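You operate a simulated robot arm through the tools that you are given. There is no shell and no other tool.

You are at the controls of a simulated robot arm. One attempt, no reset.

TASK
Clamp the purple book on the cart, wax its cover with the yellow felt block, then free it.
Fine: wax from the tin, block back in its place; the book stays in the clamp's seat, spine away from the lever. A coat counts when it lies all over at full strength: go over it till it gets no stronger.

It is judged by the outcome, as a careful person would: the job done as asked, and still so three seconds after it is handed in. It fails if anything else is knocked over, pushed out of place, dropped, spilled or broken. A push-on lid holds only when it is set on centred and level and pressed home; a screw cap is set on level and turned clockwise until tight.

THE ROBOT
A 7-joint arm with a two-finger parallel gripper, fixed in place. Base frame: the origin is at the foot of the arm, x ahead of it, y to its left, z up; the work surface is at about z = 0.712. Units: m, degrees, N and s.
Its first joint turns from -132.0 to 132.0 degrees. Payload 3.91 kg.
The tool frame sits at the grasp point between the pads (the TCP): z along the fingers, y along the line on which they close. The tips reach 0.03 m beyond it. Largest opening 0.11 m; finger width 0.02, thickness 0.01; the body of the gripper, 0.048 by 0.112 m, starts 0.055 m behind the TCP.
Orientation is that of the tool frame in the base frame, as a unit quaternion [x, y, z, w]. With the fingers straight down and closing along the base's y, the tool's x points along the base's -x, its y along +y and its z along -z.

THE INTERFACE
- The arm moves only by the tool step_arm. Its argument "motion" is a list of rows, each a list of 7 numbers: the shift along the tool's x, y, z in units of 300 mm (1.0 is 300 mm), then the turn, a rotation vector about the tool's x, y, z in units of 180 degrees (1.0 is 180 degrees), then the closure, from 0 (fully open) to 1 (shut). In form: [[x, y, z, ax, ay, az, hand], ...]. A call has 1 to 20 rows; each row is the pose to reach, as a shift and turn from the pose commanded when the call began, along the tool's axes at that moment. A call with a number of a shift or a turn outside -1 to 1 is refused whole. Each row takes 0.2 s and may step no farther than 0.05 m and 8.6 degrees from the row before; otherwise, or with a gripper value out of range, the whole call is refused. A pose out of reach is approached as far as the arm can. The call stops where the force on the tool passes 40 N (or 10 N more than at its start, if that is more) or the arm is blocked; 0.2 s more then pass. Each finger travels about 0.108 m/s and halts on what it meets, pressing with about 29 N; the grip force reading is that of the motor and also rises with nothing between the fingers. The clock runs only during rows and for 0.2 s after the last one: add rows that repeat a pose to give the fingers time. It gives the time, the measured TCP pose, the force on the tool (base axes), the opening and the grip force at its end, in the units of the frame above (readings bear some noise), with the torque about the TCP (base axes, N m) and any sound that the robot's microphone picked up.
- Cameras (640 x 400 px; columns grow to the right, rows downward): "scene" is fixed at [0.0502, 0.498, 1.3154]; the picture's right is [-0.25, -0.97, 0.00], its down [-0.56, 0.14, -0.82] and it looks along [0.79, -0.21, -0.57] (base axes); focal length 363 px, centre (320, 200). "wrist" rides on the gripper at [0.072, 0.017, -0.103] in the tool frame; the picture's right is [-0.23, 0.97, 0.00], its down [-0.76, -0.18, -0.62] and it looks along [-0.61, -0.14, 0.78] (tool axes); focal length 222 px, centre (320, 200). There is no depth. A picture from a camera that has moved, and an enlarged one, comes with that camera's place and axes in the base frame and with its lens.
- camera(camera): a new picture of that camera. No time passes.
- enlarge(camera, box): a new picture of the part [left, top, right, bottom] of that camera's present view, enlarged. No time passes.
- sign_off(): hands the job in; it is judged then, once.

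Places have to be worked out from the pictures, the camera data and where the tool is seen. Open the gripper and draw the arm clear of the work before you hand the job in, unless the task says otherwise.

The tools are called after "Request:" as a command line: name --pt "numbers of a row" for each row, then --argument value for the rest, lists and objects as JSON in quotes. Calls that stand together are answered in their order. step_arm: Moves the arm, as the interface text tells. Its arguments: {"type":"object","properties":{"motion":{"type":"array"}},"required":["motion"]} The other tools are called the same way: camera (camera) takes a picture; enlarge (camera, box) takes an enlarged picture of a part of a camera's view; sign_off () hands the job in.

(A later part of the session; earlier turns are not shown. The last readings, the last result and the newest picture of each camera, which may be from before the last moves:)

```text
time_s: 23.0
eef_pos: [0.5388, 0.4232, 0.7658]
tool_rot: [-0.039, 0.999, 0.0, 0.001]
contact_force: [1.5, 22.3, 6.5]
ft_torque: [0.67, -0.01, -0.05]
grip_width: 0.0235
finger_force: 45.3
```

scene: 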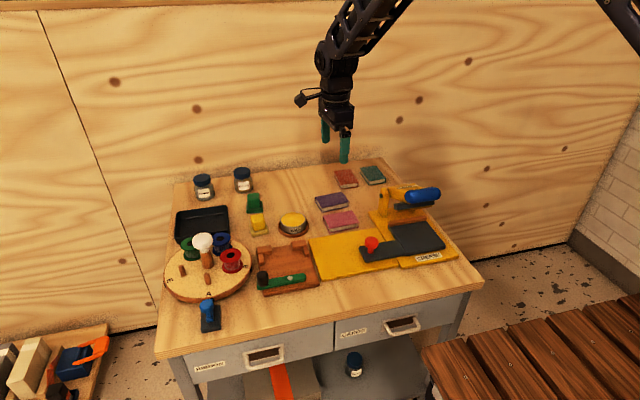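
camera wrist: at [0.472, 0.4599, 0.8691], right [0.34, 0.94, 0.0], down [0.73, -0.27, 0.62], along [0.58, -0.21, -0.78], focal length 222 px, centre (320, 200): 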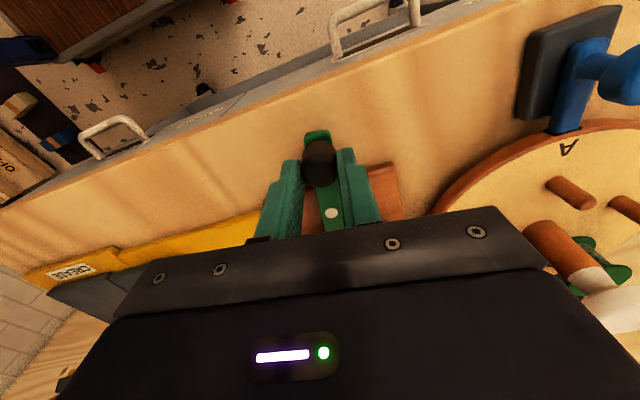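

The force rises steeply, so this is the end of travel. I ease the push off, open the fingers and rise to look.

Request:
step_arm --pt "0.0 0.008 0 0 0 0.01 0.9" --pt "0.0 0.008 0 0 0 0.01 0.62" --pt "0.0 0.008 0 0 0 0.01 0.6" --pt "0.0 0.008 0 0 0 0.01 0.6" --pt "0.0 0.008 -0.06 0 0 0.01 0.6" --pt "0.0 0.008 -0.2 0 0 0.01 0.6" --pt "0.0 0.008 -0.35 0 0 0.01 0.6" --pt "0.0 0.008 -0.35 0 0 0.01 0.6"

Request:
camera --camera "wrist"

Request:
enlarge --camera "scene" --box '[230, 210, 340, 310]'

```text
time_s: 24.8
eef_pos: [0.5368, 0.4258, 0.8662]
tool_rot: [-0.023, 1.0, 0.001, 0.0]
contact_force: [-0.6, 0.5, 0.7]
ft_torque: [0.02, -0.01, -0.02]
grip_width: 0.0441
finger_force: 0.1
```

```text
taken
camera wrist: at [0.4659, 0.439, 0.971], right [0.18, 0.98, 0.0], down [0.77, -0.14, 0.62], along [0.61, -0.11, -0.78], focal length 222 px, centre (320, 200)
```

wrist: 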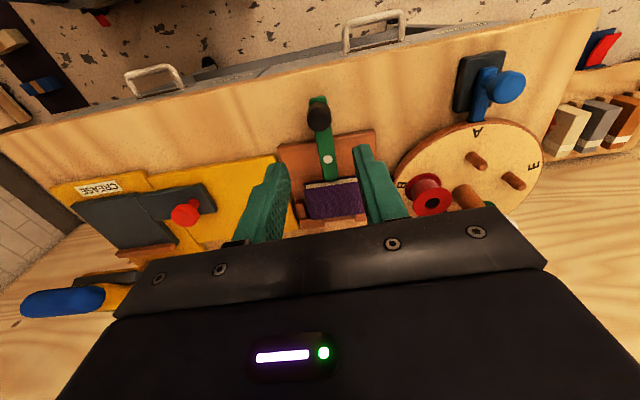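

```text
4.00 times, centred on (285, 260) of scene
camera zoom: at [0.0502, 0.498, 1.3154], right [-0.25, -0.97, 0.0], down [-0.56, 0.14, -0.82], along [0.79, -0.21, -0.57], focal length 1453 px, centre (460, -40)
```

zoom: 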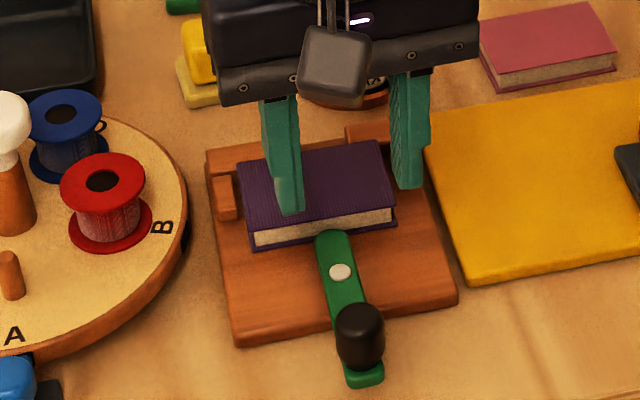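

The lever stays with its nose firmly on the book's front edge — clamped. Now I go over to the yellow felt block, around (0.79, 0.469).

Request:
step_arm --pt "-0.12 0.015 -0.02 0 0 0 0.4" --pt "-0.26 0.032 -0.03 0 0 0 0.4" --pt "-0.4 0.05 -0.03 0 0 0 0.4" --pt "-0.55 0.068 -0.03 0 0 0 0.4" --pt "-0.7 0.087 -0.03 0 0 0 0.4" --pt "-0.8 0.1 -0.03 0 0 0 0.4" --pt "-0.8457 0.1047 -0.03 0 0 0 0.4" --pt "-0.8457 0.1047 -0.03 0 0 0 0.4"

Request:
camera --camera "wrist"

Request:
enlarge --camera "scene" --box '[200, 170, 340, 300]'

```text
time_s: 26.6
eef_pos: [0.7893, 0.4708, 0.8796]
tool_rot: [-0.023, 1.0, 0.0, 0.0]
contact_force: [-0.9, -0.2, -0.1]
ft_torque: [0.0, 0.0, -0.04]
grip_width: 0.066
finger_force: 0.1
```

```text
taken
camera wrist: at [0.719, 0.483, 0.9832], right [0.18, 0.98, 0.0], down [0.77, -0.14, 0.62], along [0.61, -0.11, -0.78], focal length 222 px, centre (320, 200)
```

wrist: 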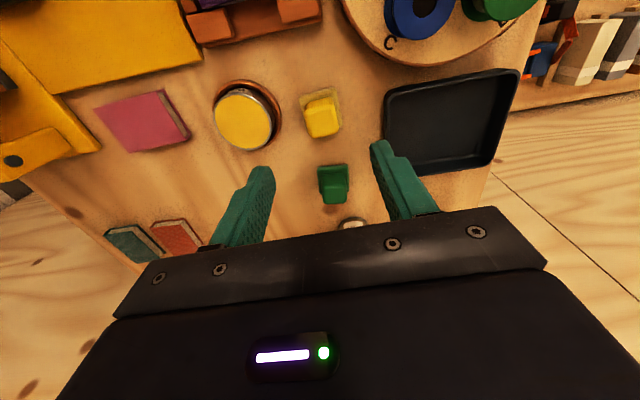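

```text
3.08 times, centred on (270, 235) of scene
camera zoom: at [0.0502, 0.498, 1.3154], right [-0.25, -0.97, 0.0], down [-0.56, 0.14, -0.82], along [0.79, -0.21, -0.57], focal length 1118 px, centre (474, 92)
```

zoom: 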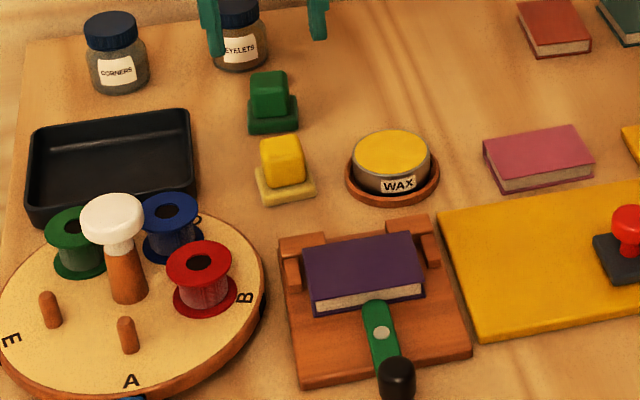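

Request:
enlarge --camera "wrist" --box '[200, 60, 400, 210]'

Request:
enlarge --camera "wrist" --box '[280, 75, 360, 150]'

```text
2.67 times, centred on (300, 135) of wrist
camera zoom: at [0.719, 0.483, 0.9832], right [0.18, 0.98, 0.0], down [0.77, -0.14, 0.62], along [0.61, -0.11, -0.78], focal length 592 px, centre (373, 373)
```

zoom: 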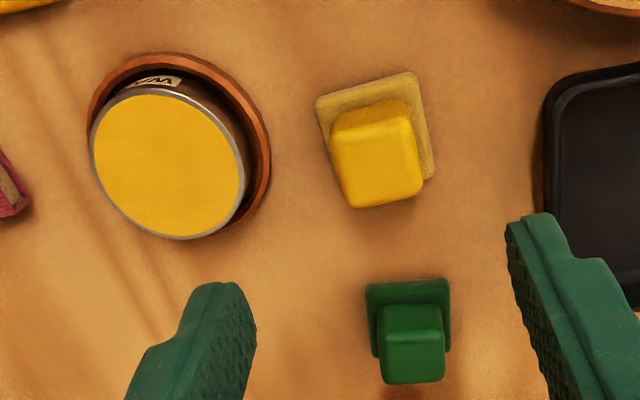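

```text
5.33 times, centred on (320, 112) of wrist
camera zoom: at [0.719, 0.483, 0.9832], right [0.18, 0.98, 0.0], down [0.77, -0.14, 0.62], along [0.61, -0.11, -0.78], focal length 1185 px, centre (320, 667)
```

zoom: 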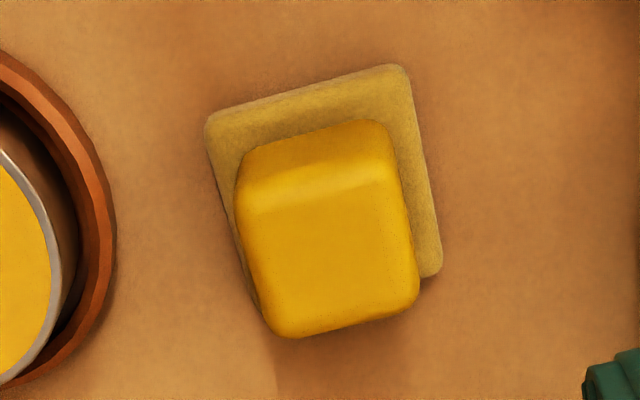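

The block is square with the tool and 7 mm ahead of it. I move over it and lower to z≈0.765.

Request:
step_arm --pt "-0.0233 0 0.08 0 0 0 0.4" --pt "-0.0233 0 0.2 0 0 0 0.4" --pt "-0.0233 0 0.3 0 0 0 0.4" --pt "-0.0233 0 0.35 0 0 0 0.4" --pt "-0.0233 0 0.382 0 0 0 0.4" --pt "-0.0233 0 0.382 0 0 0 0.4"

Request:
camera --camera "wrist"

Request:
enlarge --camera "scene" --box '[210, 180, 310, 260]'

```text
time_s: 28.0
eef_pos: [0.797, 0.4686, 0.7646]
tool_rot: [-0.022, 1.0, 0.0, -0.001]
contact_force: [-0.2, -0.3, 0.6]
ft_torque: [-0.01, 0.0, -0.01]
grip_width: 0.066
finger_force: 0.0
```

```text
taken
camera wrist: at [0.7258, 0.4818, 0.8687], right [0.18, 0.98, 0.0], down [0.77, -0.14, 0.62], along [0.61, -0.11, -0.78], focal length 222 px, centre (320, 200)
```

wrist: 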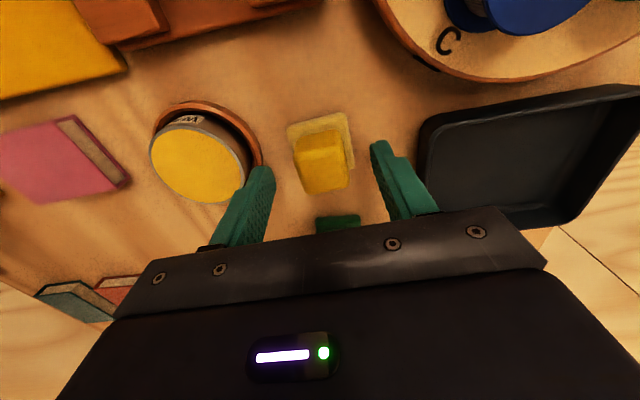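

```text
5.00 times, centred on (260, 220) of scene
camera zoom: at [0.0502, 0.498, 1.3154], right [-0.25, -0.97, 0.0], down [-0.56, 0.14, -0.82], along [0.79, -0.21, -0.57], focal length 1816 px, centre (620, 100)
```

zoom: 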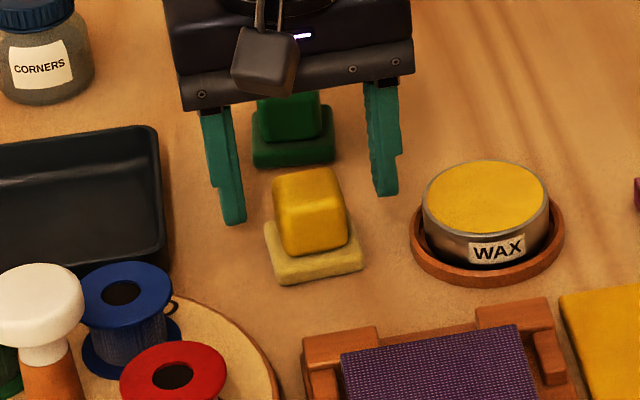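

I zoom in to check the handle's place between the fingers before closing.

Request:
enlarge --camera "wrist" --box '[270, 95, 370, 215]'

```text
3.33 times, centred on (320, 155) of wrist
camera zoom: at [0.7258, 0.4818, 0.8687], right [0.18, 0.98, 0.0], down [0.77, -0.14, 0.62], along [0.61, -0.11, -0.78], focal length 740 px, centre (320, 350)
```

zoom: 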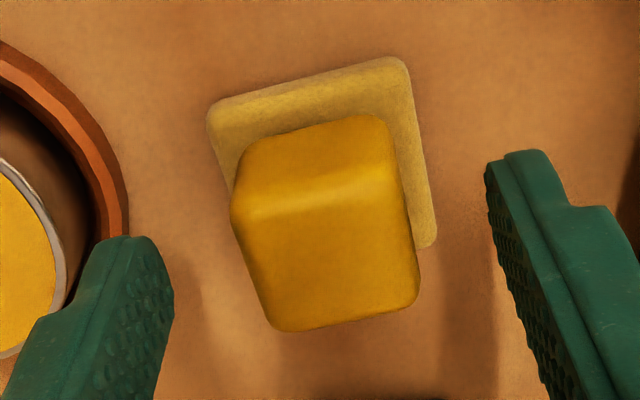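

The block centre is 3 mm / 2.5 mm off; I correct, lower 5 mm more and grip the handle.

Request:
step_arm --pt "0.01 0.0083 0.009 0 0 0 0.4" --pt "0.01 0.0083 0.016 0 0 0 0.4" --pt "0.01 0.0083 0.016 0 0 0 0.6" --pt "0.01 0.0083 0.016 0 0 0 0.9" --pt "0.01 0.0083 0.016 0 0 0 0.9" --pt "0.01 0.0083 0.016 0 0 0 0.9"

Request:
enlarge --camera "wrist" --box '[240, 90, 400, 215]'

Request:
enlarge --camera "scene" --box '[210, 180, 310, 260]'

```text
time_s: 29.4
eef_pos: [0.7942, 0.4711, 0.7606]
tool_rot: [-0.023, 1.0, 0.0, 0.0]
contact_force: [1.0, -0.5, 1.0]
ft_torque: [0.0, -0.04, -0.04]
grip_width: 0.0331
finger_force: 28.6
```

```text
3.20 times, centred on (320, 152) of wrist
camera zoom: at [0.7232, 0.4844, 0.864], right [0.18, 0.98, 0.0], down [0.77, -0.14, 0.62], along [0.61, -0.11, -0.78], focal length 711 px, centre (320, 352)
```

zoom: 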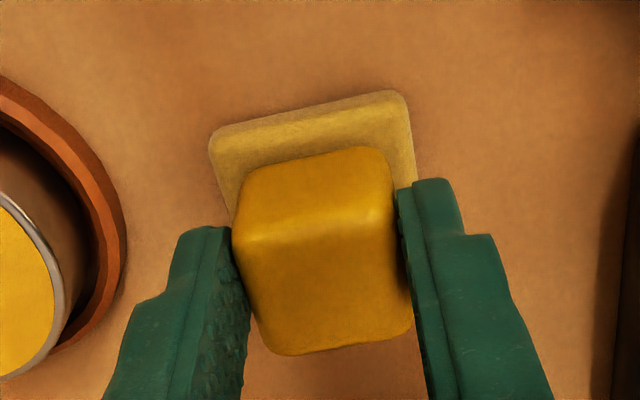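

```text
5.00 times, centred on (260, 220) of scene
camera zoom: at [0.0502, 0.498, 1.3154], right [-0.25, -0.97, 0.0], down [-0.56, 0.14, -0.82], along [0.79, -0.21, -0.57], focal length 1816 px, centre (620, 100)
```

zoom: 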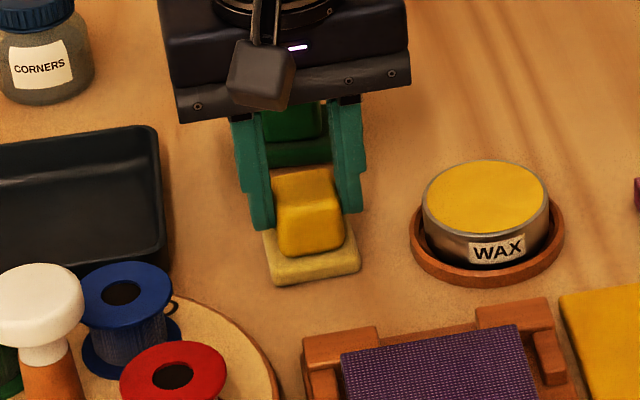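

The block is held (33 mm handle). Home pose noted: TCP (0.794, 0.471, 0.7606). I lift it and carry it over the wax tin, whose centre I triangulate at about (0.787, 0.382) with its top near z 0.73.

Request:
step_arm --pt "0 0 -0.05 0 0 0 0.9" --pt "0 0 -0.15 0 0 0 0.9" --pt "0 0 -0.23 0 0 0 0.9" --pt "0.012 -0.1 -0.23 0 0 0 0.9" --pt "0.025 -0.2 -0.23 0 0 0 0.9" --pt "0.037 -0.2953 -0.23 0 0 0 0.9" --pt "0.037 -0.2953 -0.23 0 0 0 0.9"

Request:
camera --camera "wrist"

Request:
enlarge --camera "scene" --box '[240, 170, 340, 250]'

```text
time_s: 31.0
eef_pos: [0.7873, 0.3827, 0.8286]
tool_rot: [-0.024, 1.0, 0.001, 0.0]
contact_force: [0.8, -1.2, -0.4]
ft_torque: [0.02, 0.02, 0.01]
grip_width: 0.0326
finger_force: 29.1
```

```text
taken
camera wrist: at [0.7159, 0.3949, 0.9333], right [0.18, 0.98, 0.0], down [0.77, -0.14, 0.62], along [0.61, -0.11, -0.78], focal length 222 px, centre (320, 200)
```

wrist: 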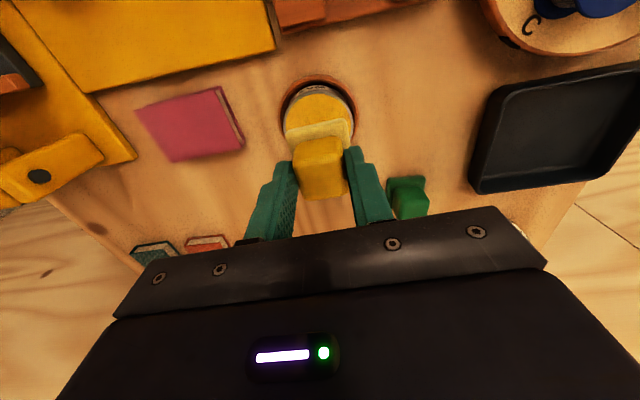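

```text
5.00 times, centred on (290, 210) of scene
camera zoom: at [0.0502, 0.498, 1.3154], right [-0.25, -0.97, 0.0], down [-0.56, 0.14, -0.82], along [0.79, -0.21, -0.57], focal length 1816 px, centre (470, 150)
```

zoom: 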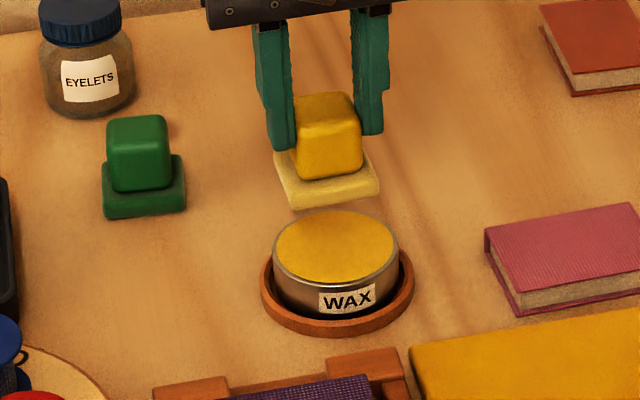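

I lower to just above the wax and check centring.

Request:
step_arm --pt "0 0 0.05 0 0 0 0.9" --pt "0 0 0.1 0 0 0 0.9" --pt "0 0 0.1 0 0 0 0.9"

Request:
enlarge --camera "wrist" --box '[240, 80, 400, 210]'

Request:
enlarge --camera "scene" --box '[260, 180, 330, 245]'

```text
time_s: 31.8
eef_pos: [0.787, 0.3811, 0.7986]
tool_rot: [-0.022, 1.0, -0.001, 0.0]
contact_force: [0.4, 0.4, -0.5]
ft_torque: [0.02, 0.01, -0.01]
grip_width: 0.033
finger_force: 28.7
```

```text
3.08 times, centred on (320, 145) of wrist
camera zoom: at [0.7162, 0.3954, 0.9023], right [0.18, 0.98, 0.0], down [0.77, -0.14, 0.62], along [0.61, -0.11, -0.78], focal length 684 px, centre (320, 369)
```

zoom: 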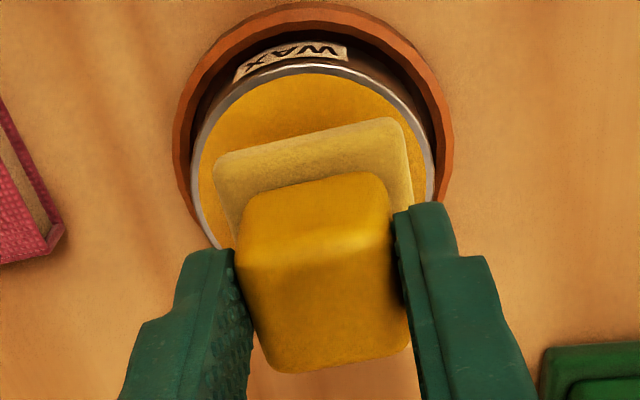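

```text
6.15 times, centred on (295, 212) of scene
camera zoom: at [0.0502, 0.498, 1.3154], right [-0.25, -0.97, 0.0], down [-0.56, 0.14, -0.82], along [0.79, -0.21, -0.57], focal length 2235 px, centre (474, 123)
```

zoom: 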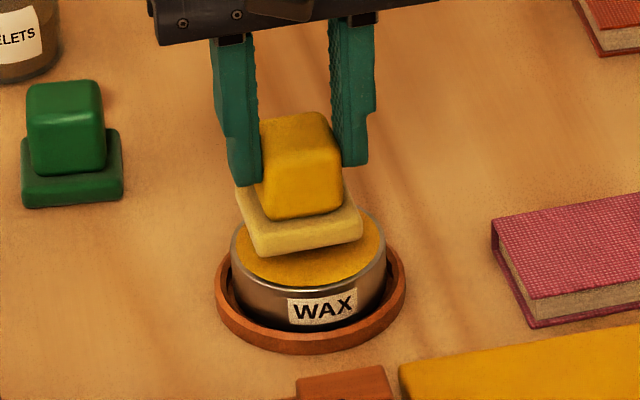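

The tin centre is ~3 mm/4 mm off the block's; I correct and lower onto the wax.

Request:
step_arm --pt "-0.01 -0.013 0.01 0 0 0 0.9" --pt "-0.01 -0.013 0.025 0 0 0 0.9" --pt "-0.01 -0.013 0.035 0 0 0 0.9" --pt "-0.01 -0.013 0.042 0 0 0 0.9" --pt "-0.01 -0.013 0.042 0 0 0 0.9"

Request:
enlarge --camera "scene" --box '[260, 180, 330, 245]'

```text
time_s: 33.0
eef_pos: [0.7906, 0.3798, 0.7893]
tool_rot: [-0.023, 1.0, 0.001, 0.001]
contact_force: [-4.0, -3.3, 24.6]
ft_torque: [-0.1, 0.24, -0.01]
grip_width: 0.0329
finger_force: 30.0
```

```text
6.15 times, centred on (295, 212) of scene
camera zoom: at [0.0502, 0.498, 1.3154], right [-0.25, -0.97, 0.0], down [-0.56, 0.14, -0.82], along [0.79, -0.21, -0.57], focal length 2235 px, centre (474, 123)
```

zoom: 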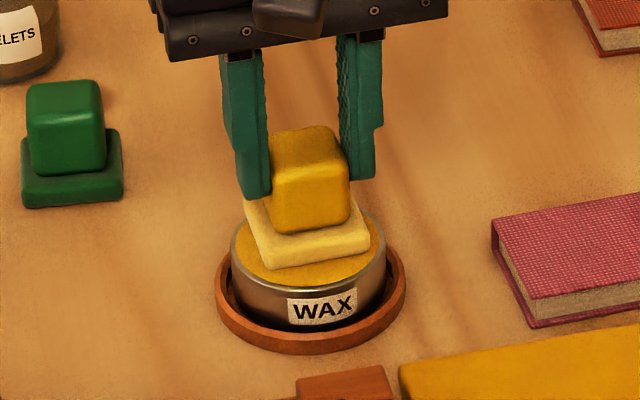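

Contact with the wax at 25 N; I ease off a bit and rub in small circles to load the felt.

Request:
step_arm --pt "0 0 -0.005 0 0 0 0.9" --pt "0.008 0 -0.005 0 0 0 0.9" --pt "0 0.008 -0.005 0 0 0 0.9" --pt "-0.008 0 -0.005 0 0 0 0.9" --pt "0 -0.008 -0.005 0 0 0 0.9" --pt "0.008 0 -0.005 0 0 0 0.9" --pt "0 0.008 -0.005 0 0 0 0.9" --pt "-0.008 0 -0.005 0 0 0 0.9" --pt "0 -0.008 -0.005 0 0 0 0.9" --pt "0 0 -0.005 0 0 0 0.9"

```text
time_s: 35.2
eef_pos: [0.7912, 0.3769, 0.7875]
tool_rot: [-0.022, 1.0, 0.0, 0.0]
contact_force: [1.5, -3.7, 11.6]
ft_torque: [-0.14, -0.19, -0.05]
grip_width: 0.0328
finger_force: 29.0
```

Contact maintained at ~12 N. I lift and check the block and tin.

Request:
step_arm --pt "0 0 -0.05 0 0 0 0.9" --pt "0 0 -0.15 0 0 0 0.9" --pt "0 0 -0.2 0 0 0 0.9" --pt "0 0 -0.2 0 0 0 0.9"

Request:
enlarge --camera "scene" --box '[250, 160, 330, 245]'

Request:
camera --camera "wrist"

```text
time_s: 36.2
eef_pos: [0.7908, 0.3775, 0.8485]
tool_rot: [-0.022, 1.0, 0.0, -0.001]
contact_force: [0.3, -0.6, -0.2]
ft_torque: [0.01, 0.0, -0.01]
grip_width: 0.033
finger_force: 28.6
```

```text
4.71 times, centred on (290, 202) of scene
camera zoom: at [0.0502, 0.498, 1.3154], right [-0.25, -0.97, 0.0], down [-0.56, 0.14, -0.82], along [0.79, -0.21, -0.57], focal length 1709 px, centre (461, 188)
```

zoom: 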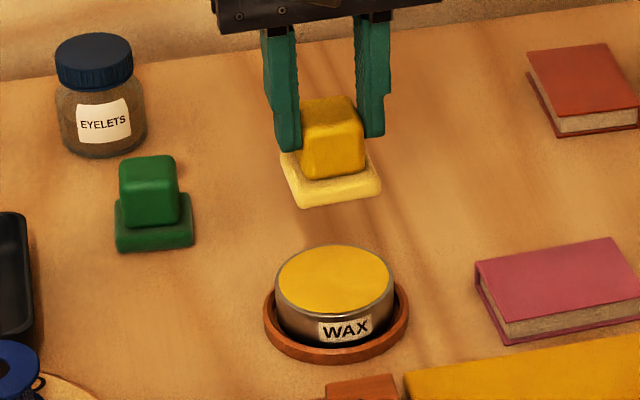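

```text
taken
camera wrist: at [0.7204, 0.3906, 0.9529], right [0.18, 0.98, 0.0], down [0.77, -0.14, 0.62], along [0.61, -0.11, -0.78], focal length 222 px, centre (320, 200)
```

wrist: 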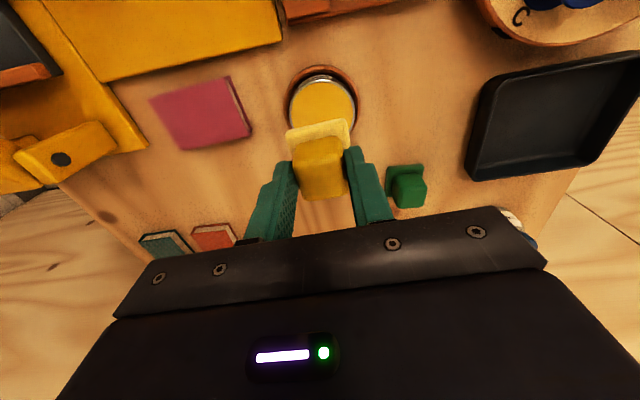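

The felt is visibly brighter — loaded with wax. I carry it over the clamped book's centre (~(0.660, 0.430)) and square it up.

Request:
step_arm --pt "0.107 0.049 0 0 0 0.004 0.9" --pt "0.214 0.0975 0 0 0 0.008 0.9" --pt "0.321 0.146 0 0 0 0.012 0.9" --pt "0.4277 0.195 0.03 0 0 0.0145 0.9" --pt "0.4277 0.195 0.095 0 0 0.0145 0.9" --pt "0.4277 0.195 0.095 0 0 0.0145 0.9"

Request:
camera --camera "wrist"

Request:
enlarge --camera "scene" --box '[240, 190, 340, 290]'

```text
time_s: 37.6
eef_pos: [0.66, 0.4324, 0.8199]
tool_rot: [0.0, 1.0, 0.0, 0.0]
contact_force: [0.1, 0.2, 0.4]
ft_torque: [0.0, 0.02, 0.01]
grip_width: 0.033
finger_force: 29.0
```

```text
taken
camera wrist: at [0.5895, 0.4483, 0.9235], right [0.23, 0.97, 0.0], down [0.76, -0.18, 0.62], along [0.61, -0.14, -0.78], focal length 222 px, centre (320, 200)
```

wrist: 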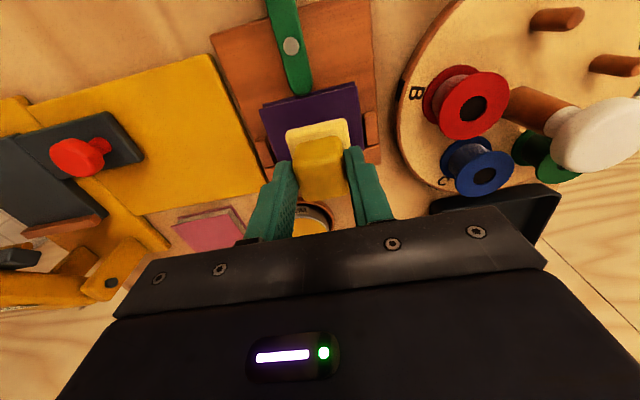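

```text
4.00 times, centred on (290, 240) of scene
camera zoom: at [0.0502, 0.498, 1.3154], right [-0.25, -0.97, 0.0], down [-0.56, 0.14, -0.82], along [0.79, -0.21, -0.57], focal length 1453 px, centre (440, 40)
```

zoom: 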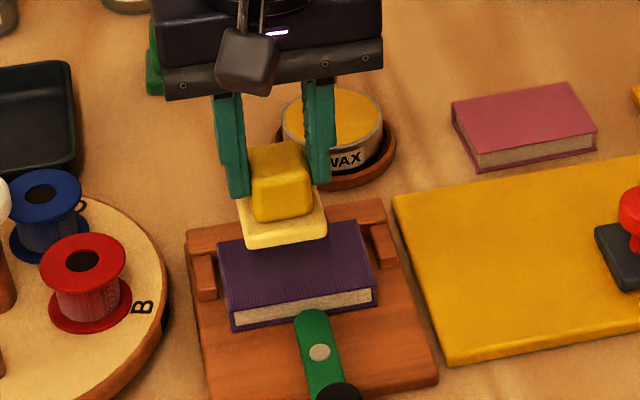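

I measure the book's corners in the tool frame.

Request:
enlarge --camera "wrist" --box '[240, 70, 400, 190]'

```text
3.33 times, centred on (320, 130) of wrist
camera zoom: at [0.5895, 0.4483, 0.9235], right [0.23, 0.97, 0.0], down [0.76, -0.18, 0.62], along [0.61, -0.14, -0.78], focal length 740 px, centre (320, 433)
```

zoom: 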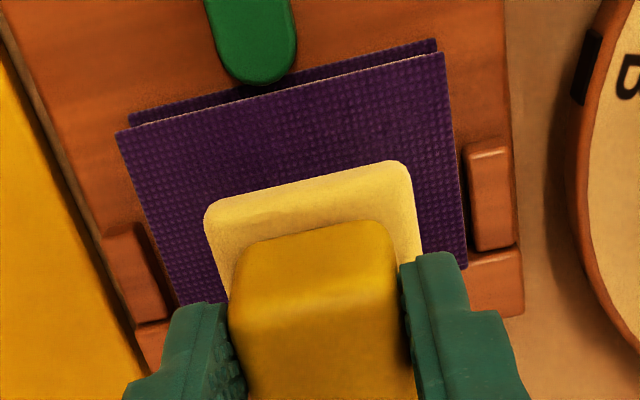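

Cover spans tool x +29…−27.5 mm and y −43…+35 mm from here. I lower the felt to contact near the cover's centre first.

Request:
step_arm --pt "0 -0.015 0.05 0 0 0 0.9" --pt "0 -0.015 0.085 0 0 0 0.9" --pt "0 -0.015 0.095 0 0 0 0.9" --pt "0 -0.015 0.102 0 0 0 0.9" --pt "0 -0.015 0.108 0 0 0 0.9"

```text
time_s: 38.8
eef_pos: [0.6602, 0.4283, 0.7875]
tool_rot: [0.0, 1.0, 0.001, 0.0]
contact_force: [-1.6, -3.1, 27.9]
ft_torque: [-0.14, -0.02, -0.02]
grip_width: 0.033
finger_force: 29.4
```

Felt on the cover at ~28 N. I ease the pressure slightly and make a full raster over the cover, three lanes.

Request:
step_arm --pt "0 0 -0.0045 0 0 0 0.9" --pt "0.04 -0.04 -0.0045 0 0 0 0.9" --pt "0.04 -0.077 -0.0045 0 0 0 0.9" --pt "0.04 -0.03 -0.0045 0 0 0 0.9" --pt "0.04 0.02 -0.0045 0 0 0 0.9" --pt "0.04 0.071 -0.0045 0 0 0 0.9" --pt "0.0 0.071 -0.0045 0 0 0 0.9" --pt "0.0 0.02 -0.0045 0 0 0 0.9" --pt "0.0 -0.03 -0.0045 0 0 0 0.9" --pt "0.0 -0.077 -0.0045 0 0 0 0.9" --pt "-0.037 -0.077 -0.0045 0 0 0 0.9" --pt "-0.037 -0.03 -0.0045 0 0 0 0.9" --pt "-0.037 0.02 -0.0045 0 0 0 0.9" --pt "-0.037 0.071 -0.0045 0 0 0 0.9" --pt "0.0 0.071 -0.0045 0 0 0 0.9" --pt "0.0 0.0 -0.0045 0 0 0 0.9"

Request:
enlarge --camera "scene" --box '[240, 200, 340, 290]'

Request:
enlarge --camera "wrist" --box '[220, 60, 420, 220]'

```text
time_s: 42.2
eef_pos: [0.6601, 0.4255, 0.7872]
tool_rot: [0.0, 1.0, -0.001, 0.0]
contact_force: [-1.3, 0.0, -0.8]
ft_torque: [-0.01, 0.01, 0.01]
grip_width: 0.0333
finger_force: 28.8
```

```text
4.44 times, centred on (290, 245) of scene
camera zoom: at [0.0502, 0.498, 1.3154], right [-0.25, -0.97, 0.0], down [-0.56, 0.14, -0.82], along [0.79, -0.21, -0.57], focal length 1614 px, centre (453, 0)
```

zoom: 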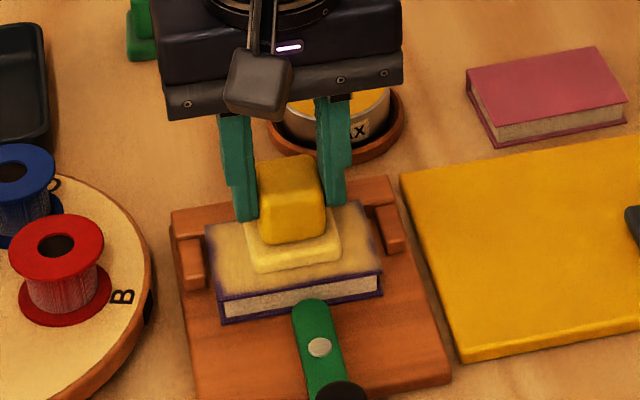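

```text
2.50 times, centred on (320, 140) of wrist
camera zoom: at [0.59, 0.4426, 0.8914], right [0.23, 0.97, 0.0], down [0.76, -0.18, 0.62], along [0.61, -0.14, -0.78], focal length 555 px, centre (320, 350)
```

zoom: 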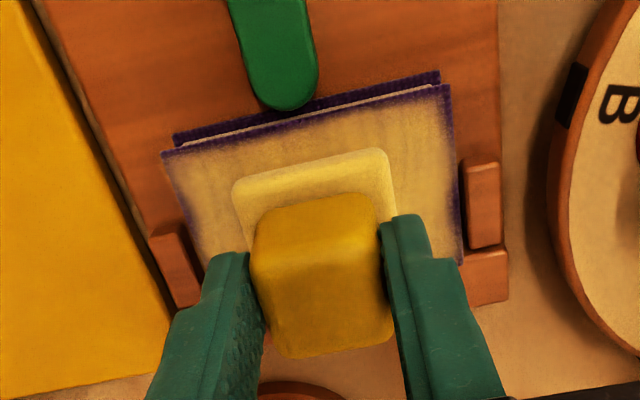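

The coat shows clearly, but strips at the front and side edges are still bare and the contact had gone light. I press ~2 mm lower and raster again with more overhang at every edge.

Request:
step_arm --pt "0 0 0.005 0 0 0 0.9" --pt "0.04 -0.05 0.005 0 0 0 0.9" --pt "0.065 -0.1 0.005 0 0 0 0.9" --pt "0.065 -0.035 0.005 0 0 0 0.9" --pt "0.065 0.03 0.005 0 0 0 0.9" --pt "0.065 0.095 0.005 0 0 0 0.9" --pt "0.03 0.095 0.005 0 0 0 0.9" --pt "0.03 0.03 0.005 0 0 0 0.9" --pt "0.03 -0.035 0.005 0 0 0 0.9" --pt "0.03 -0.1 0.005 0 0 0 0.9" --pt "-0.01 -0.1 0.005 0 0 0 0.9" --pt "-0.01 -0.035 0.005 0 0 0 0.9" --pt "-0.01 0.03 0.005 0 0 0 0.9" --pt "-0.01 0.095 0.005 0 0 0 0.9" --pt "-0.05 0.095 0.005 0 0 0 0.9" --pt "-0.05 0.03 0.005 0 0 0 0.9" --pt "-0.05 -0.035 0.005 0 0 0 0.9" --pt "-0.05 -0.1 0.005 0 0 0 0.9" --pt "-0.01 -0.06 0.005 0 0 0 0.9" --pt "0 0 0.005 0 0 0 0.9"

Request:
enlarge --camera "wrist" --box '[220, 60, 420, 220]'

Request:
enlarge --camera "scene" --box '[240, 200, 340, 290]'

```text
time_s: 46.4
eef_pos: [0.661, 0.4258, 0.7869]
tool_rot: [-0.001, 1.0, 0.0, 0.001]
contact_force: [0.1, -2.3, 7.6]
ft_torque: [-0.16, 0.03, -0.01]
grip_width: 0.0328
finger_force: 29.0
```

```text
2.50 times, centred on (320, 140) of wrist
camera zoom: at [0.5896, 0.4427, 0.8909], right [0.23, 0.97, 0.0], down [0.76, -0.18, 0.62], along [0.61, -0.14, -0.78], focal length 555 px, centre (320, 350)
```

zoom: 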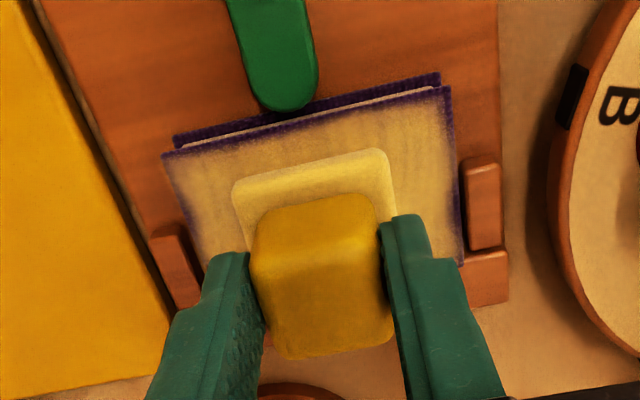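

```text
4.44 times, centred on (290, 245) of scene
camera zoom: at [0.0502, 0.498, 1.3154], right [-0.25, -0.97, 0.0], down [-0.56, 0.14, -0.82], along [0.79, -0.21, -0.57], focal length 1614 px, centre (453, 0)
```

zoom: 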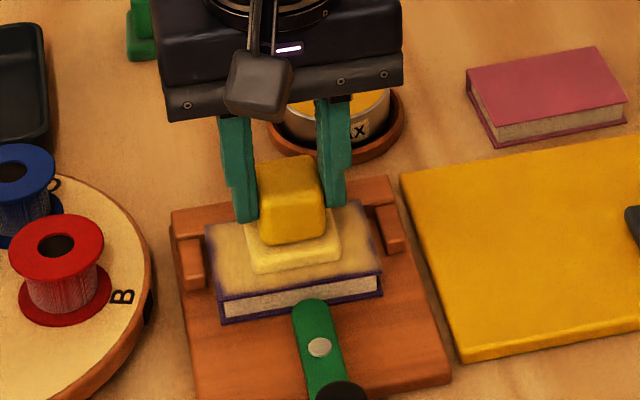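

I lift off to inspect the cover without the block in the way.

Request:
step_arm --pt "0 0 -0.08 0 0 0 0.9" --pt "0 0 -0.2 0 0 0 0.9" --pt "0 0 -0.33 0 0 0 0.9" --pt "-0.12 0 -0.36 0 0 0 0.9" --pt "-0.24 0 -0.36 0 0 0 0.9" --pt "-0.24 0 -0.36 0 0 0 0.9"

Request:
enlarge --camera "wrist" --box '[220, 0, 420, 130]'

Request:
enlarge --camera "scene" --box '[250, 225, 340, 290]'

```text
time_s: 47.8
eef_pos: [0.7321, 0.4265, 0.8955]
tool_rot: [0.0, 1.0, 0.0, 0.0]
contact_force: [0.4, 0.1, -0.3]
ft_torque: [0.03, 0.0, -0.01]
grip_width: 0.0331
finger_force: 29.5
```

```text
3.08 times, centred on (320, 65) of wrist
camera zoom: at [0.6611, 0.4426, 0.9991], right [0.23, 0.97, 0.0], down [0.76, -0.18, 0.62], along [0.61, -0.14, -0.78], focal length 684 px, centre (320, 615)
```

zoom: 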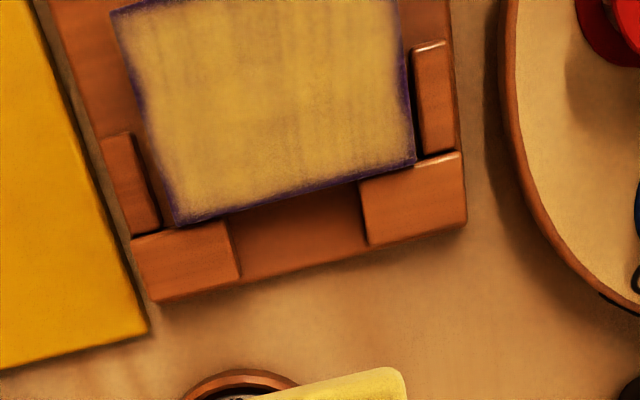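

```text
6.15 times, centred on (295, 258) of scene
camera zoom: at [0.0502, 0.498, 1.3154], right [-0.25, -0.97, 0.0], down [-0.56, 0.14, -0.82], along [0.79, -0.21, -0.57], focal length 2235 px, centre (474, -154)
```

zoom: 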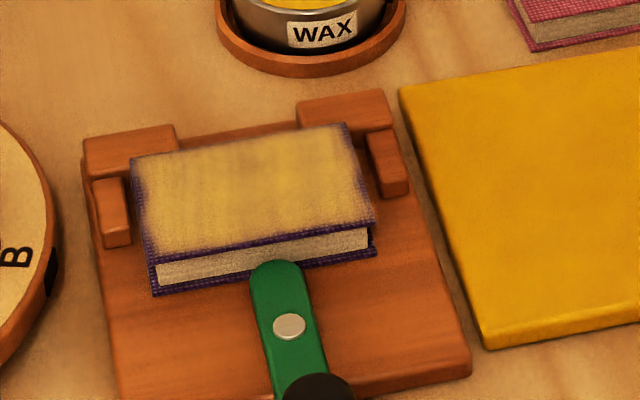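

The coat reaches nearly everywhere with only a thin soft margin; strength needs comparing after another application. I reload wax from the tin.

Request:
step_arm --pt "-0.065 -0.054 0 0 0 0 0.9" --pt "-0.13 -0.108 0.05 0 0 0 0.9" --pt "-0.196 -0.163 0.1 0 0 0 0.9" --pt "-0.196 -0.163 0.2 0 0 0 0.9" --pt "-0.196 -0.163 0.28 0 0 0 0.9" --pt "-0.196 -0.163 0.33 0 0 0 0.9" --pt "-0.196 -0.163 0.35 0 0 0 0.9" --pt "-0.196 -0.163 0.36 0 0 0 0.9" --pt "-0.196 -0.163 0.366 0 0 0 0.9"

Request:
enlarge --camera "scene" --box '[260, 180, 330, 245]'

```text
time_s: 49.8
eef_pos: [0.7916, 0.3773, 0.7849]
tool_rot: [0.0, 1.0, 0.0, 0.002]
contact_force: [-3.1, -2.8, 13.0]
ft_torque: [-0.15, 0.18, -0.03]
grip_width: 0.0331
finger_force: 29.0
```

```text
6.15 times, centred on (295, 212) of scene
camera zoom: at [0.0502, 0.498, 1.3154], right [-0.25, -0.97, 0.0], down [-0.56, 0.14, -0.82], along [0.79, -0.21, -0.57], focal length 2235 px, centre (474, 123)
```

zoom: 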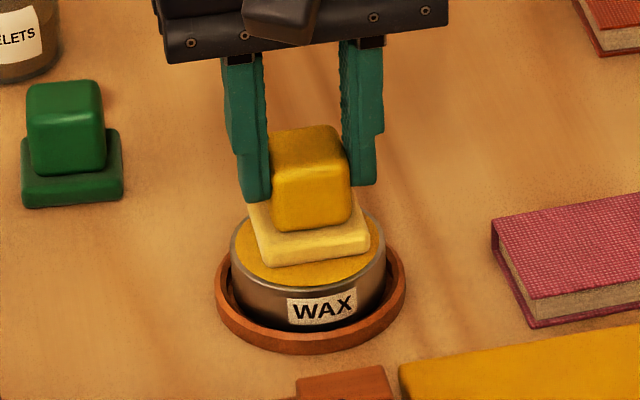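

13 N on the wax. I rub it in small circles and lift.

Request:
step_arm --pt "0.008 0 0 0 0 0 0.9" --pt "0 0.008 0 0 0 0 0.9" --pt "-0.008 0 0 0 0 0 0.9" --pt "0 -0.008 0 0 0 0 0.9" --pt "0.008 0 0 0 0 0 0.9" --pt "0 0.008 0 0 0 0 0.9" --pt "-0.008 0 0 0 0 0 0.9" --pt "0 -0.008 0 0 0 0 0.9" --pt "0 0 0 0 0 0 0.9" --pt "0 0 -0.08 0 0 0 0.9" --pt "0 0 -0.16 0 0 0 0.9" --pt "0.11 0.04 -0.16 0 0 0 0.9" --pt "0.22 0.08 -0.16 0 0 0 0.9" --pt "0.33 0.12 -0.16 0 0 0 0.9" --pt "0.436 0.163 -0.16 0 0 0 0.9" --pt "0.436 0.163 -0.08 0 0 0 0.9" --pt "0.436 0.163 -0.025 0 0 0 0.9" --pt "0.436 0.163 0 0 0 0 0.9"

```text
time_s: 53.6
eef_pos: [0.662, 0.4279, 0.786]
tool_rot: [0.0, 1.0, 0.002, 0.001]
contact_force: [-4.0, -4.9, 27.0]
ft_torque: [-0.25, 0.27, -0.02]
grip_width: 0.0327
finger_force: 29.1
```

27 N on the cover; now a lengthwise raster with overhang.

Request:
step_arm --pt "0 0 -0.001 0 0 0 0.9" --pt "0.04 -0.05 -0.001 0 0 0 0.9" --pt "0.065 -0.1 -0.001 0 0 0 0.9" --pt "0.065 -0.035 -0.001 0 0 0 0.9" --pt "0.065 0.03 -0.001 0 0 0 0.9" --pt "0.065 0.095 -0.001 0 0 0 0.9" --pt "0.03 0.095 0 0 0 0 0.9" --pt "0.03 0.03 0 0 0 0 0.9" --pt "0.03 -0.035 0 0 0 0 0.9" --pt "0.03 -0.1 0 0 0 0 0.9" --pt "-0.01 -0.1 0.001 0 0 0 0.9" --pt "-0.01 -0.035 0.001 0 0 0 0.9" --pt "-0.01 0.03 0.001 0 0 0 0.9" --pt "-0.01 0.095 0.001 0 0 0 0.9" --pt "-0.05 0.095 0.002 0 0 0 0.9" --pt "-0.05 0.03 0.002 0 0 0 0.9" --pt "-0.05 -0.035 0.002 0 0 0 0.9" --pt "-0.05 -0.1 0.002 0 0 0 0.9" --pt "-0.01 -0.06 0.002 0 0 0 0.9" --pt "0 0 0.002 0 0 0 0.9"

Request:
enlarge --camera "wrist" --box '[220, 60, 420, 220]'

Request:
enlarge --camera "scene" --box '[250, 225, 340, 290]'

```text
time_s: 57.8
eef_pos: [0.6608, 0.4257, 0.7847]
tool_rot: [0.0, 1.0, -0.001, 0.0]
contact_force: [-1.0, -1.0, 2.2]
ft_torque: [-0.05, 0.08, 0.03]
grip_width: 0.033
finger_force: 29.1
```

```text
2.50 times, centred on (320, 140) of wrist
camera zoom: at [0.5895, 0.4419, 0.8889], right [0.23, 0.97, 0.0], down [0.76, -0.18, 0.62], along [0.61, -0.14, -0.78], focal length 555 px, centre (320, 350)
```

zoom: 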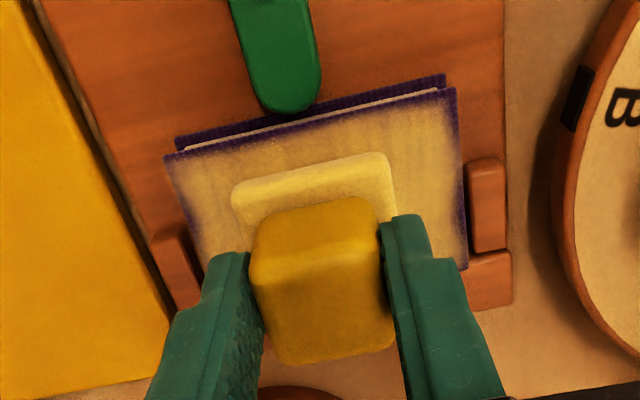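

```text
6.15 times, centred on (295, 258) of scene
camera zoom: at [0.0502, 0.498, 1.3154], right [-0.25, -0.97, 0.0], down [-0.56, 0.14, -0.82], along [0.79, -0.21, -0.57], focal length 2235 px, centre (474, -154)
```

zoom: 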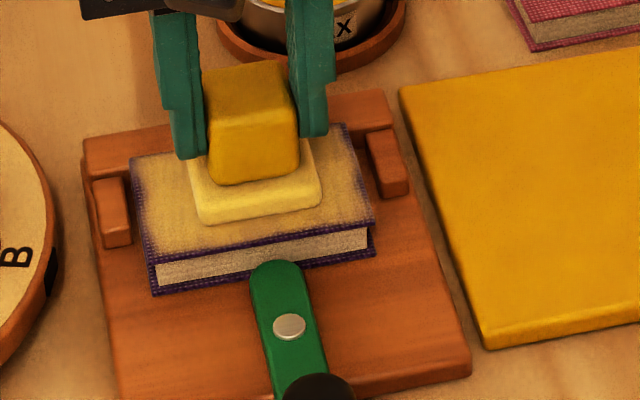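

Now a crosswise raster with slightly more pressure.

Request:
step_arm --pt "0.03 -0.06 0.003 0 0 0 0.9" --pt "0.065 -0.1 0.003 0 0 0 0.9" --pt "0.01 -0.1 0.003 0 0 0 0.9" --pt "-0.05 -0.1 0.003 0 0 0 0.9" --pt "-0.05 -0.06 0.003 0 0 0 0.9" --pt "0.01 -0.06 0.003 0 0 0 0.9" --pt "0.065 -0.06 0.003 0 0 0 0.9" --pt "0.065 -0.02 0.004 0 0 0 0.9" --pt "0.01 -0.02 0.004 0 0 0 0.9" --pt "-0.05 -0.02 0.004 0 0 0 0.9" --pt "-0.05 0.02 0.004 0 0 0 0.9" --pt "0.01 0.02 0.004 0 0 0 0.9" --pt "0.065 0.02 0.004 0 0 0 0.9" --pt "0.065 0.06 0.004 0 0 0 0.9" --pt "0.01 0.06 0.004 0 0 0 0.9" --pt "-0.05 0.06 0.004 0 0 0 0.9" --pt "-0.05 0.095 0.004 0 0 0 0.9" --pt "0.01 0.095 0.004 0 0 0 0.9" --pt "0.065 0.095 0.004 0 0 0 0.9" --pt "0 0 0.004 0 0 0 0.9"

Request:
step_arm --pt "0 0 -0.08 0 0 0 0.9" --pt "0 0 -0.2 0 0 0 0.9" --pt "0 0 -0.33 0 0 0 0.9" --pt "-0.12 0 -0.36 0 0 0 0.9" --pt "-0.24 0 -0.36 0 0 0 0.9" --pt "-0.24 0 -0.36 0 0 0 0.9"

Request:
enlarge --camera "wrist" --box '[220, 0, 420, 130]'

Request:
enlarge --camera "scene" --box '[250, 225, 340, 290]'

```text
time_s: 62.0
eef_pos: [0.6611, 0.4279, 0.7822]
tool_rot: [0.0, 1.0, 0.001, 0.001]
contact_force: [-0.9, 2.8, 12.5]
ft_torque: [0.16, 0.04, -0.01]
grip_width: 0.0329
finger_force: 29.1
```

```text
time_s: 63.4
eef_pos: [0.7309, 0.4273, 0.8895]
tool_rot: [0.0, 1.0, 0.001, -0.001]
contact_force: [-0.8, 0.6, 0.0]
ft_torque: [0.0, 0.01, -0.02]
grip_width: 0.0331
finger_force: 28.9
```

```text
3.08 times, centred on (320, 65) of wrist
camera zoom: at [0.66, 0.4441, 0.9931], right [0.23, 0.97, 0.0], down [0.76, -0.18, 0.62], along [0.61, -0.14, -0.78], focal length 684 px, centre (320, 615)
```

zoom: 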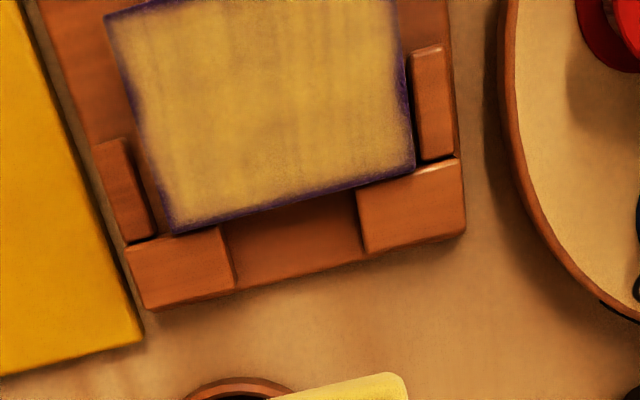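

```text
6.15 times, centred on (295, 258) of scene
camera zoom: at [0.0502, 0.498, 1.3154], right [-0.25, -0.97, 0.0], down [-0.56, 0.14, -0.82], along [0.79, -0.21, -0.57], focal length 2235 px, centre (474, -154)
```

zoom: 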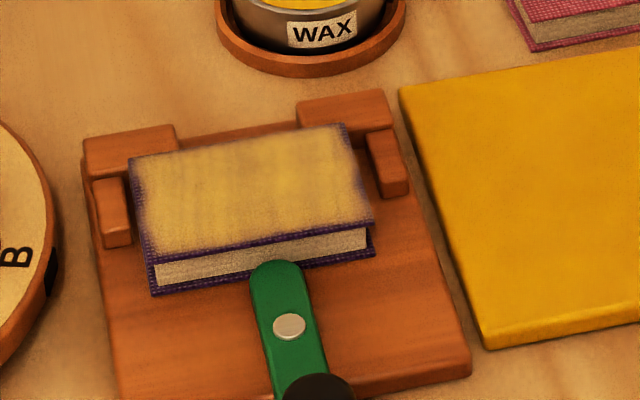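

The picture looks the same as before the second application; I look closer to verify that it is saturated and even.

Request:
enlarge --camera "scene" --box '[266, 240, 306, 272]'

Request:
enlarge --camera "wrist" --box '[245, 0, 355, 80]'

```text
12.50 times, centred on (286, 256) of scene
camera zoom: at [0.0502, 0.498, 1.3154], right [-0.25, -0.97, 0.0], down [-0.56, 0.14, -0.82], along [0.79, -0.21, -0.57], focal length 4540 px, centre (745, -500)
```

zoom: 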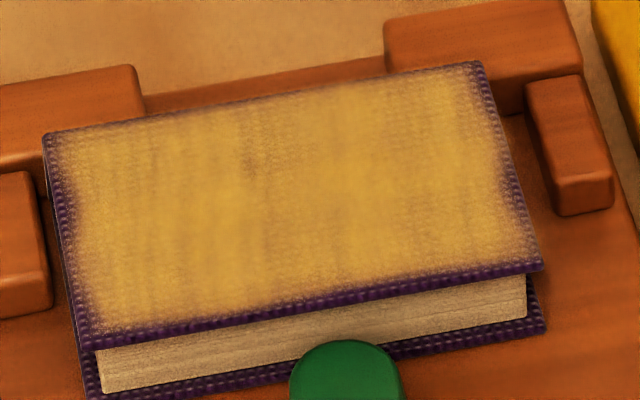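

```text
5.00 times, centred on (300, 40) of wrist
camera zoom: at [0.66, 0.4441, 0.9931], right [0.23, 0.97, 0.0], down [0.76, -0.18, 0.62], along [0.61, -0.14, -0.78], focal length 1111 px, centre (420, 1000)
```

zoom: 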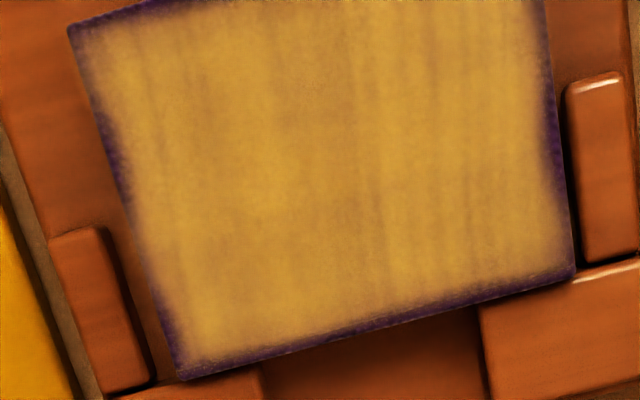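

To be sure it is at full strength, I load wax once more and do another full pass, then compare with this view.

Request:
step_arm --pt "-0.065 -0.054 0 0 0 0 0.9" --pt "-0.13 -0.108 0.05 0 0 0 0.9" --pt "-0.196 -0.163 0.1 0 0 0 0.9" --pt "-0.196 -0.163 0.2 0 0 0 0.9" --pt "-0.196 -0.163 0.28 0 0 0 0.9" --pt "-0.196 -0.163 0.33 0 0 0 0.9" --pt "-0.196 -0.163 0.355 0 0 0 0.9" --pt "-0.196 -0.163 0.365 0 0 0 0.9" --pt "-0.196 -0.163 0.368 0 0 0 0.9"

Request:
enlarge --camera "scene" --box '[260, 180, 330, 245]'

```text
time_s: 65.4
eef_pos: [0.7915, 0.378, 0.7814]
tool_rot: [0.0, 1.0, 0.0, 0.0]
contact_force: [-2.5, -2.3, 12.1]
ft_torque: [-0.11, 0.11, -0.01]
grip_width: 0.0329
finger_force: 29.2
```

```text
6.15 times, centred on (295, 212) of scene
camera zoom: at [0.0502, 0.498, 1.3154], right [-0.25, -0.97, 0.0], down [-0.56, 0.14, -0.82], along [0.79, -0.21, -0.57], focal length 2235 px, centre (474, 123)
```

zoom: 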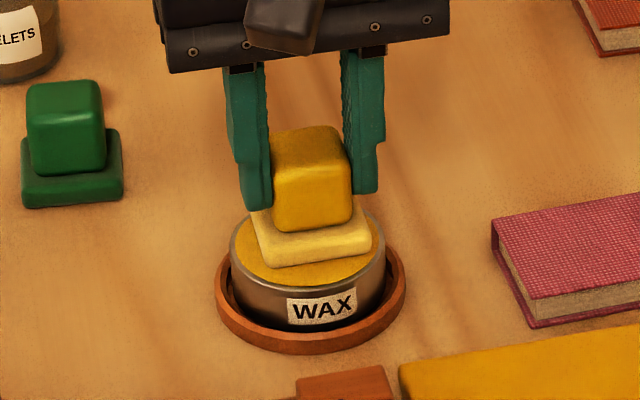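

Request:
step_arm --pt "0.008 0 0 0 0 0 0.9" --pt "0 0.008 0 0 0 0 0.9" --pt "-0.008 0 0 0 0 0 0.9" --pt "0 -0.008 0 0 0 0 0.9" --pt "0.008 0 0 0 0 0 0.9" --pt "0 0.008 0 0 0 0 0.9" --pt "-0.008 0 0 0 0 0 0.9" --pt "0 -0.008 0 0 0 0 0.9" --pt "0 0 0 0 0 0 0.9" --pt "0 0 -0.08 0 0 0 0.9" --pt "0 0 -0.16 0 0 0 0.9" --pt "0.11 0.04 -0.16 0 0 0 0.9" --pt "0.22 0.08 -0.16 0 0 0 0.9" --pt "0.33 0.12 -0.16 0 0 0 0.9" --pt "0.436 0.163 -0.16 0 0 0 0.9" --pt "0.436 0.163 -0.08 0 0 0 0.9" --pt "0.436 0.163 -0.025 0 0 0 0.9" --pt "0.436 0.163 -0.005 0 0 0 0.9"

```text
time_s: 69.2
eef_pos: [0.6599, 0.4264, 0.7826]
tool_rot: [0.0, 1.0, -0.001, 0.0]
contact_force: [-2.0, 0.5, 7.1]
ft_torque: [-0.06, 0.1, -0.04]
grip_width: 0.0332
finger_force: 29.6
```

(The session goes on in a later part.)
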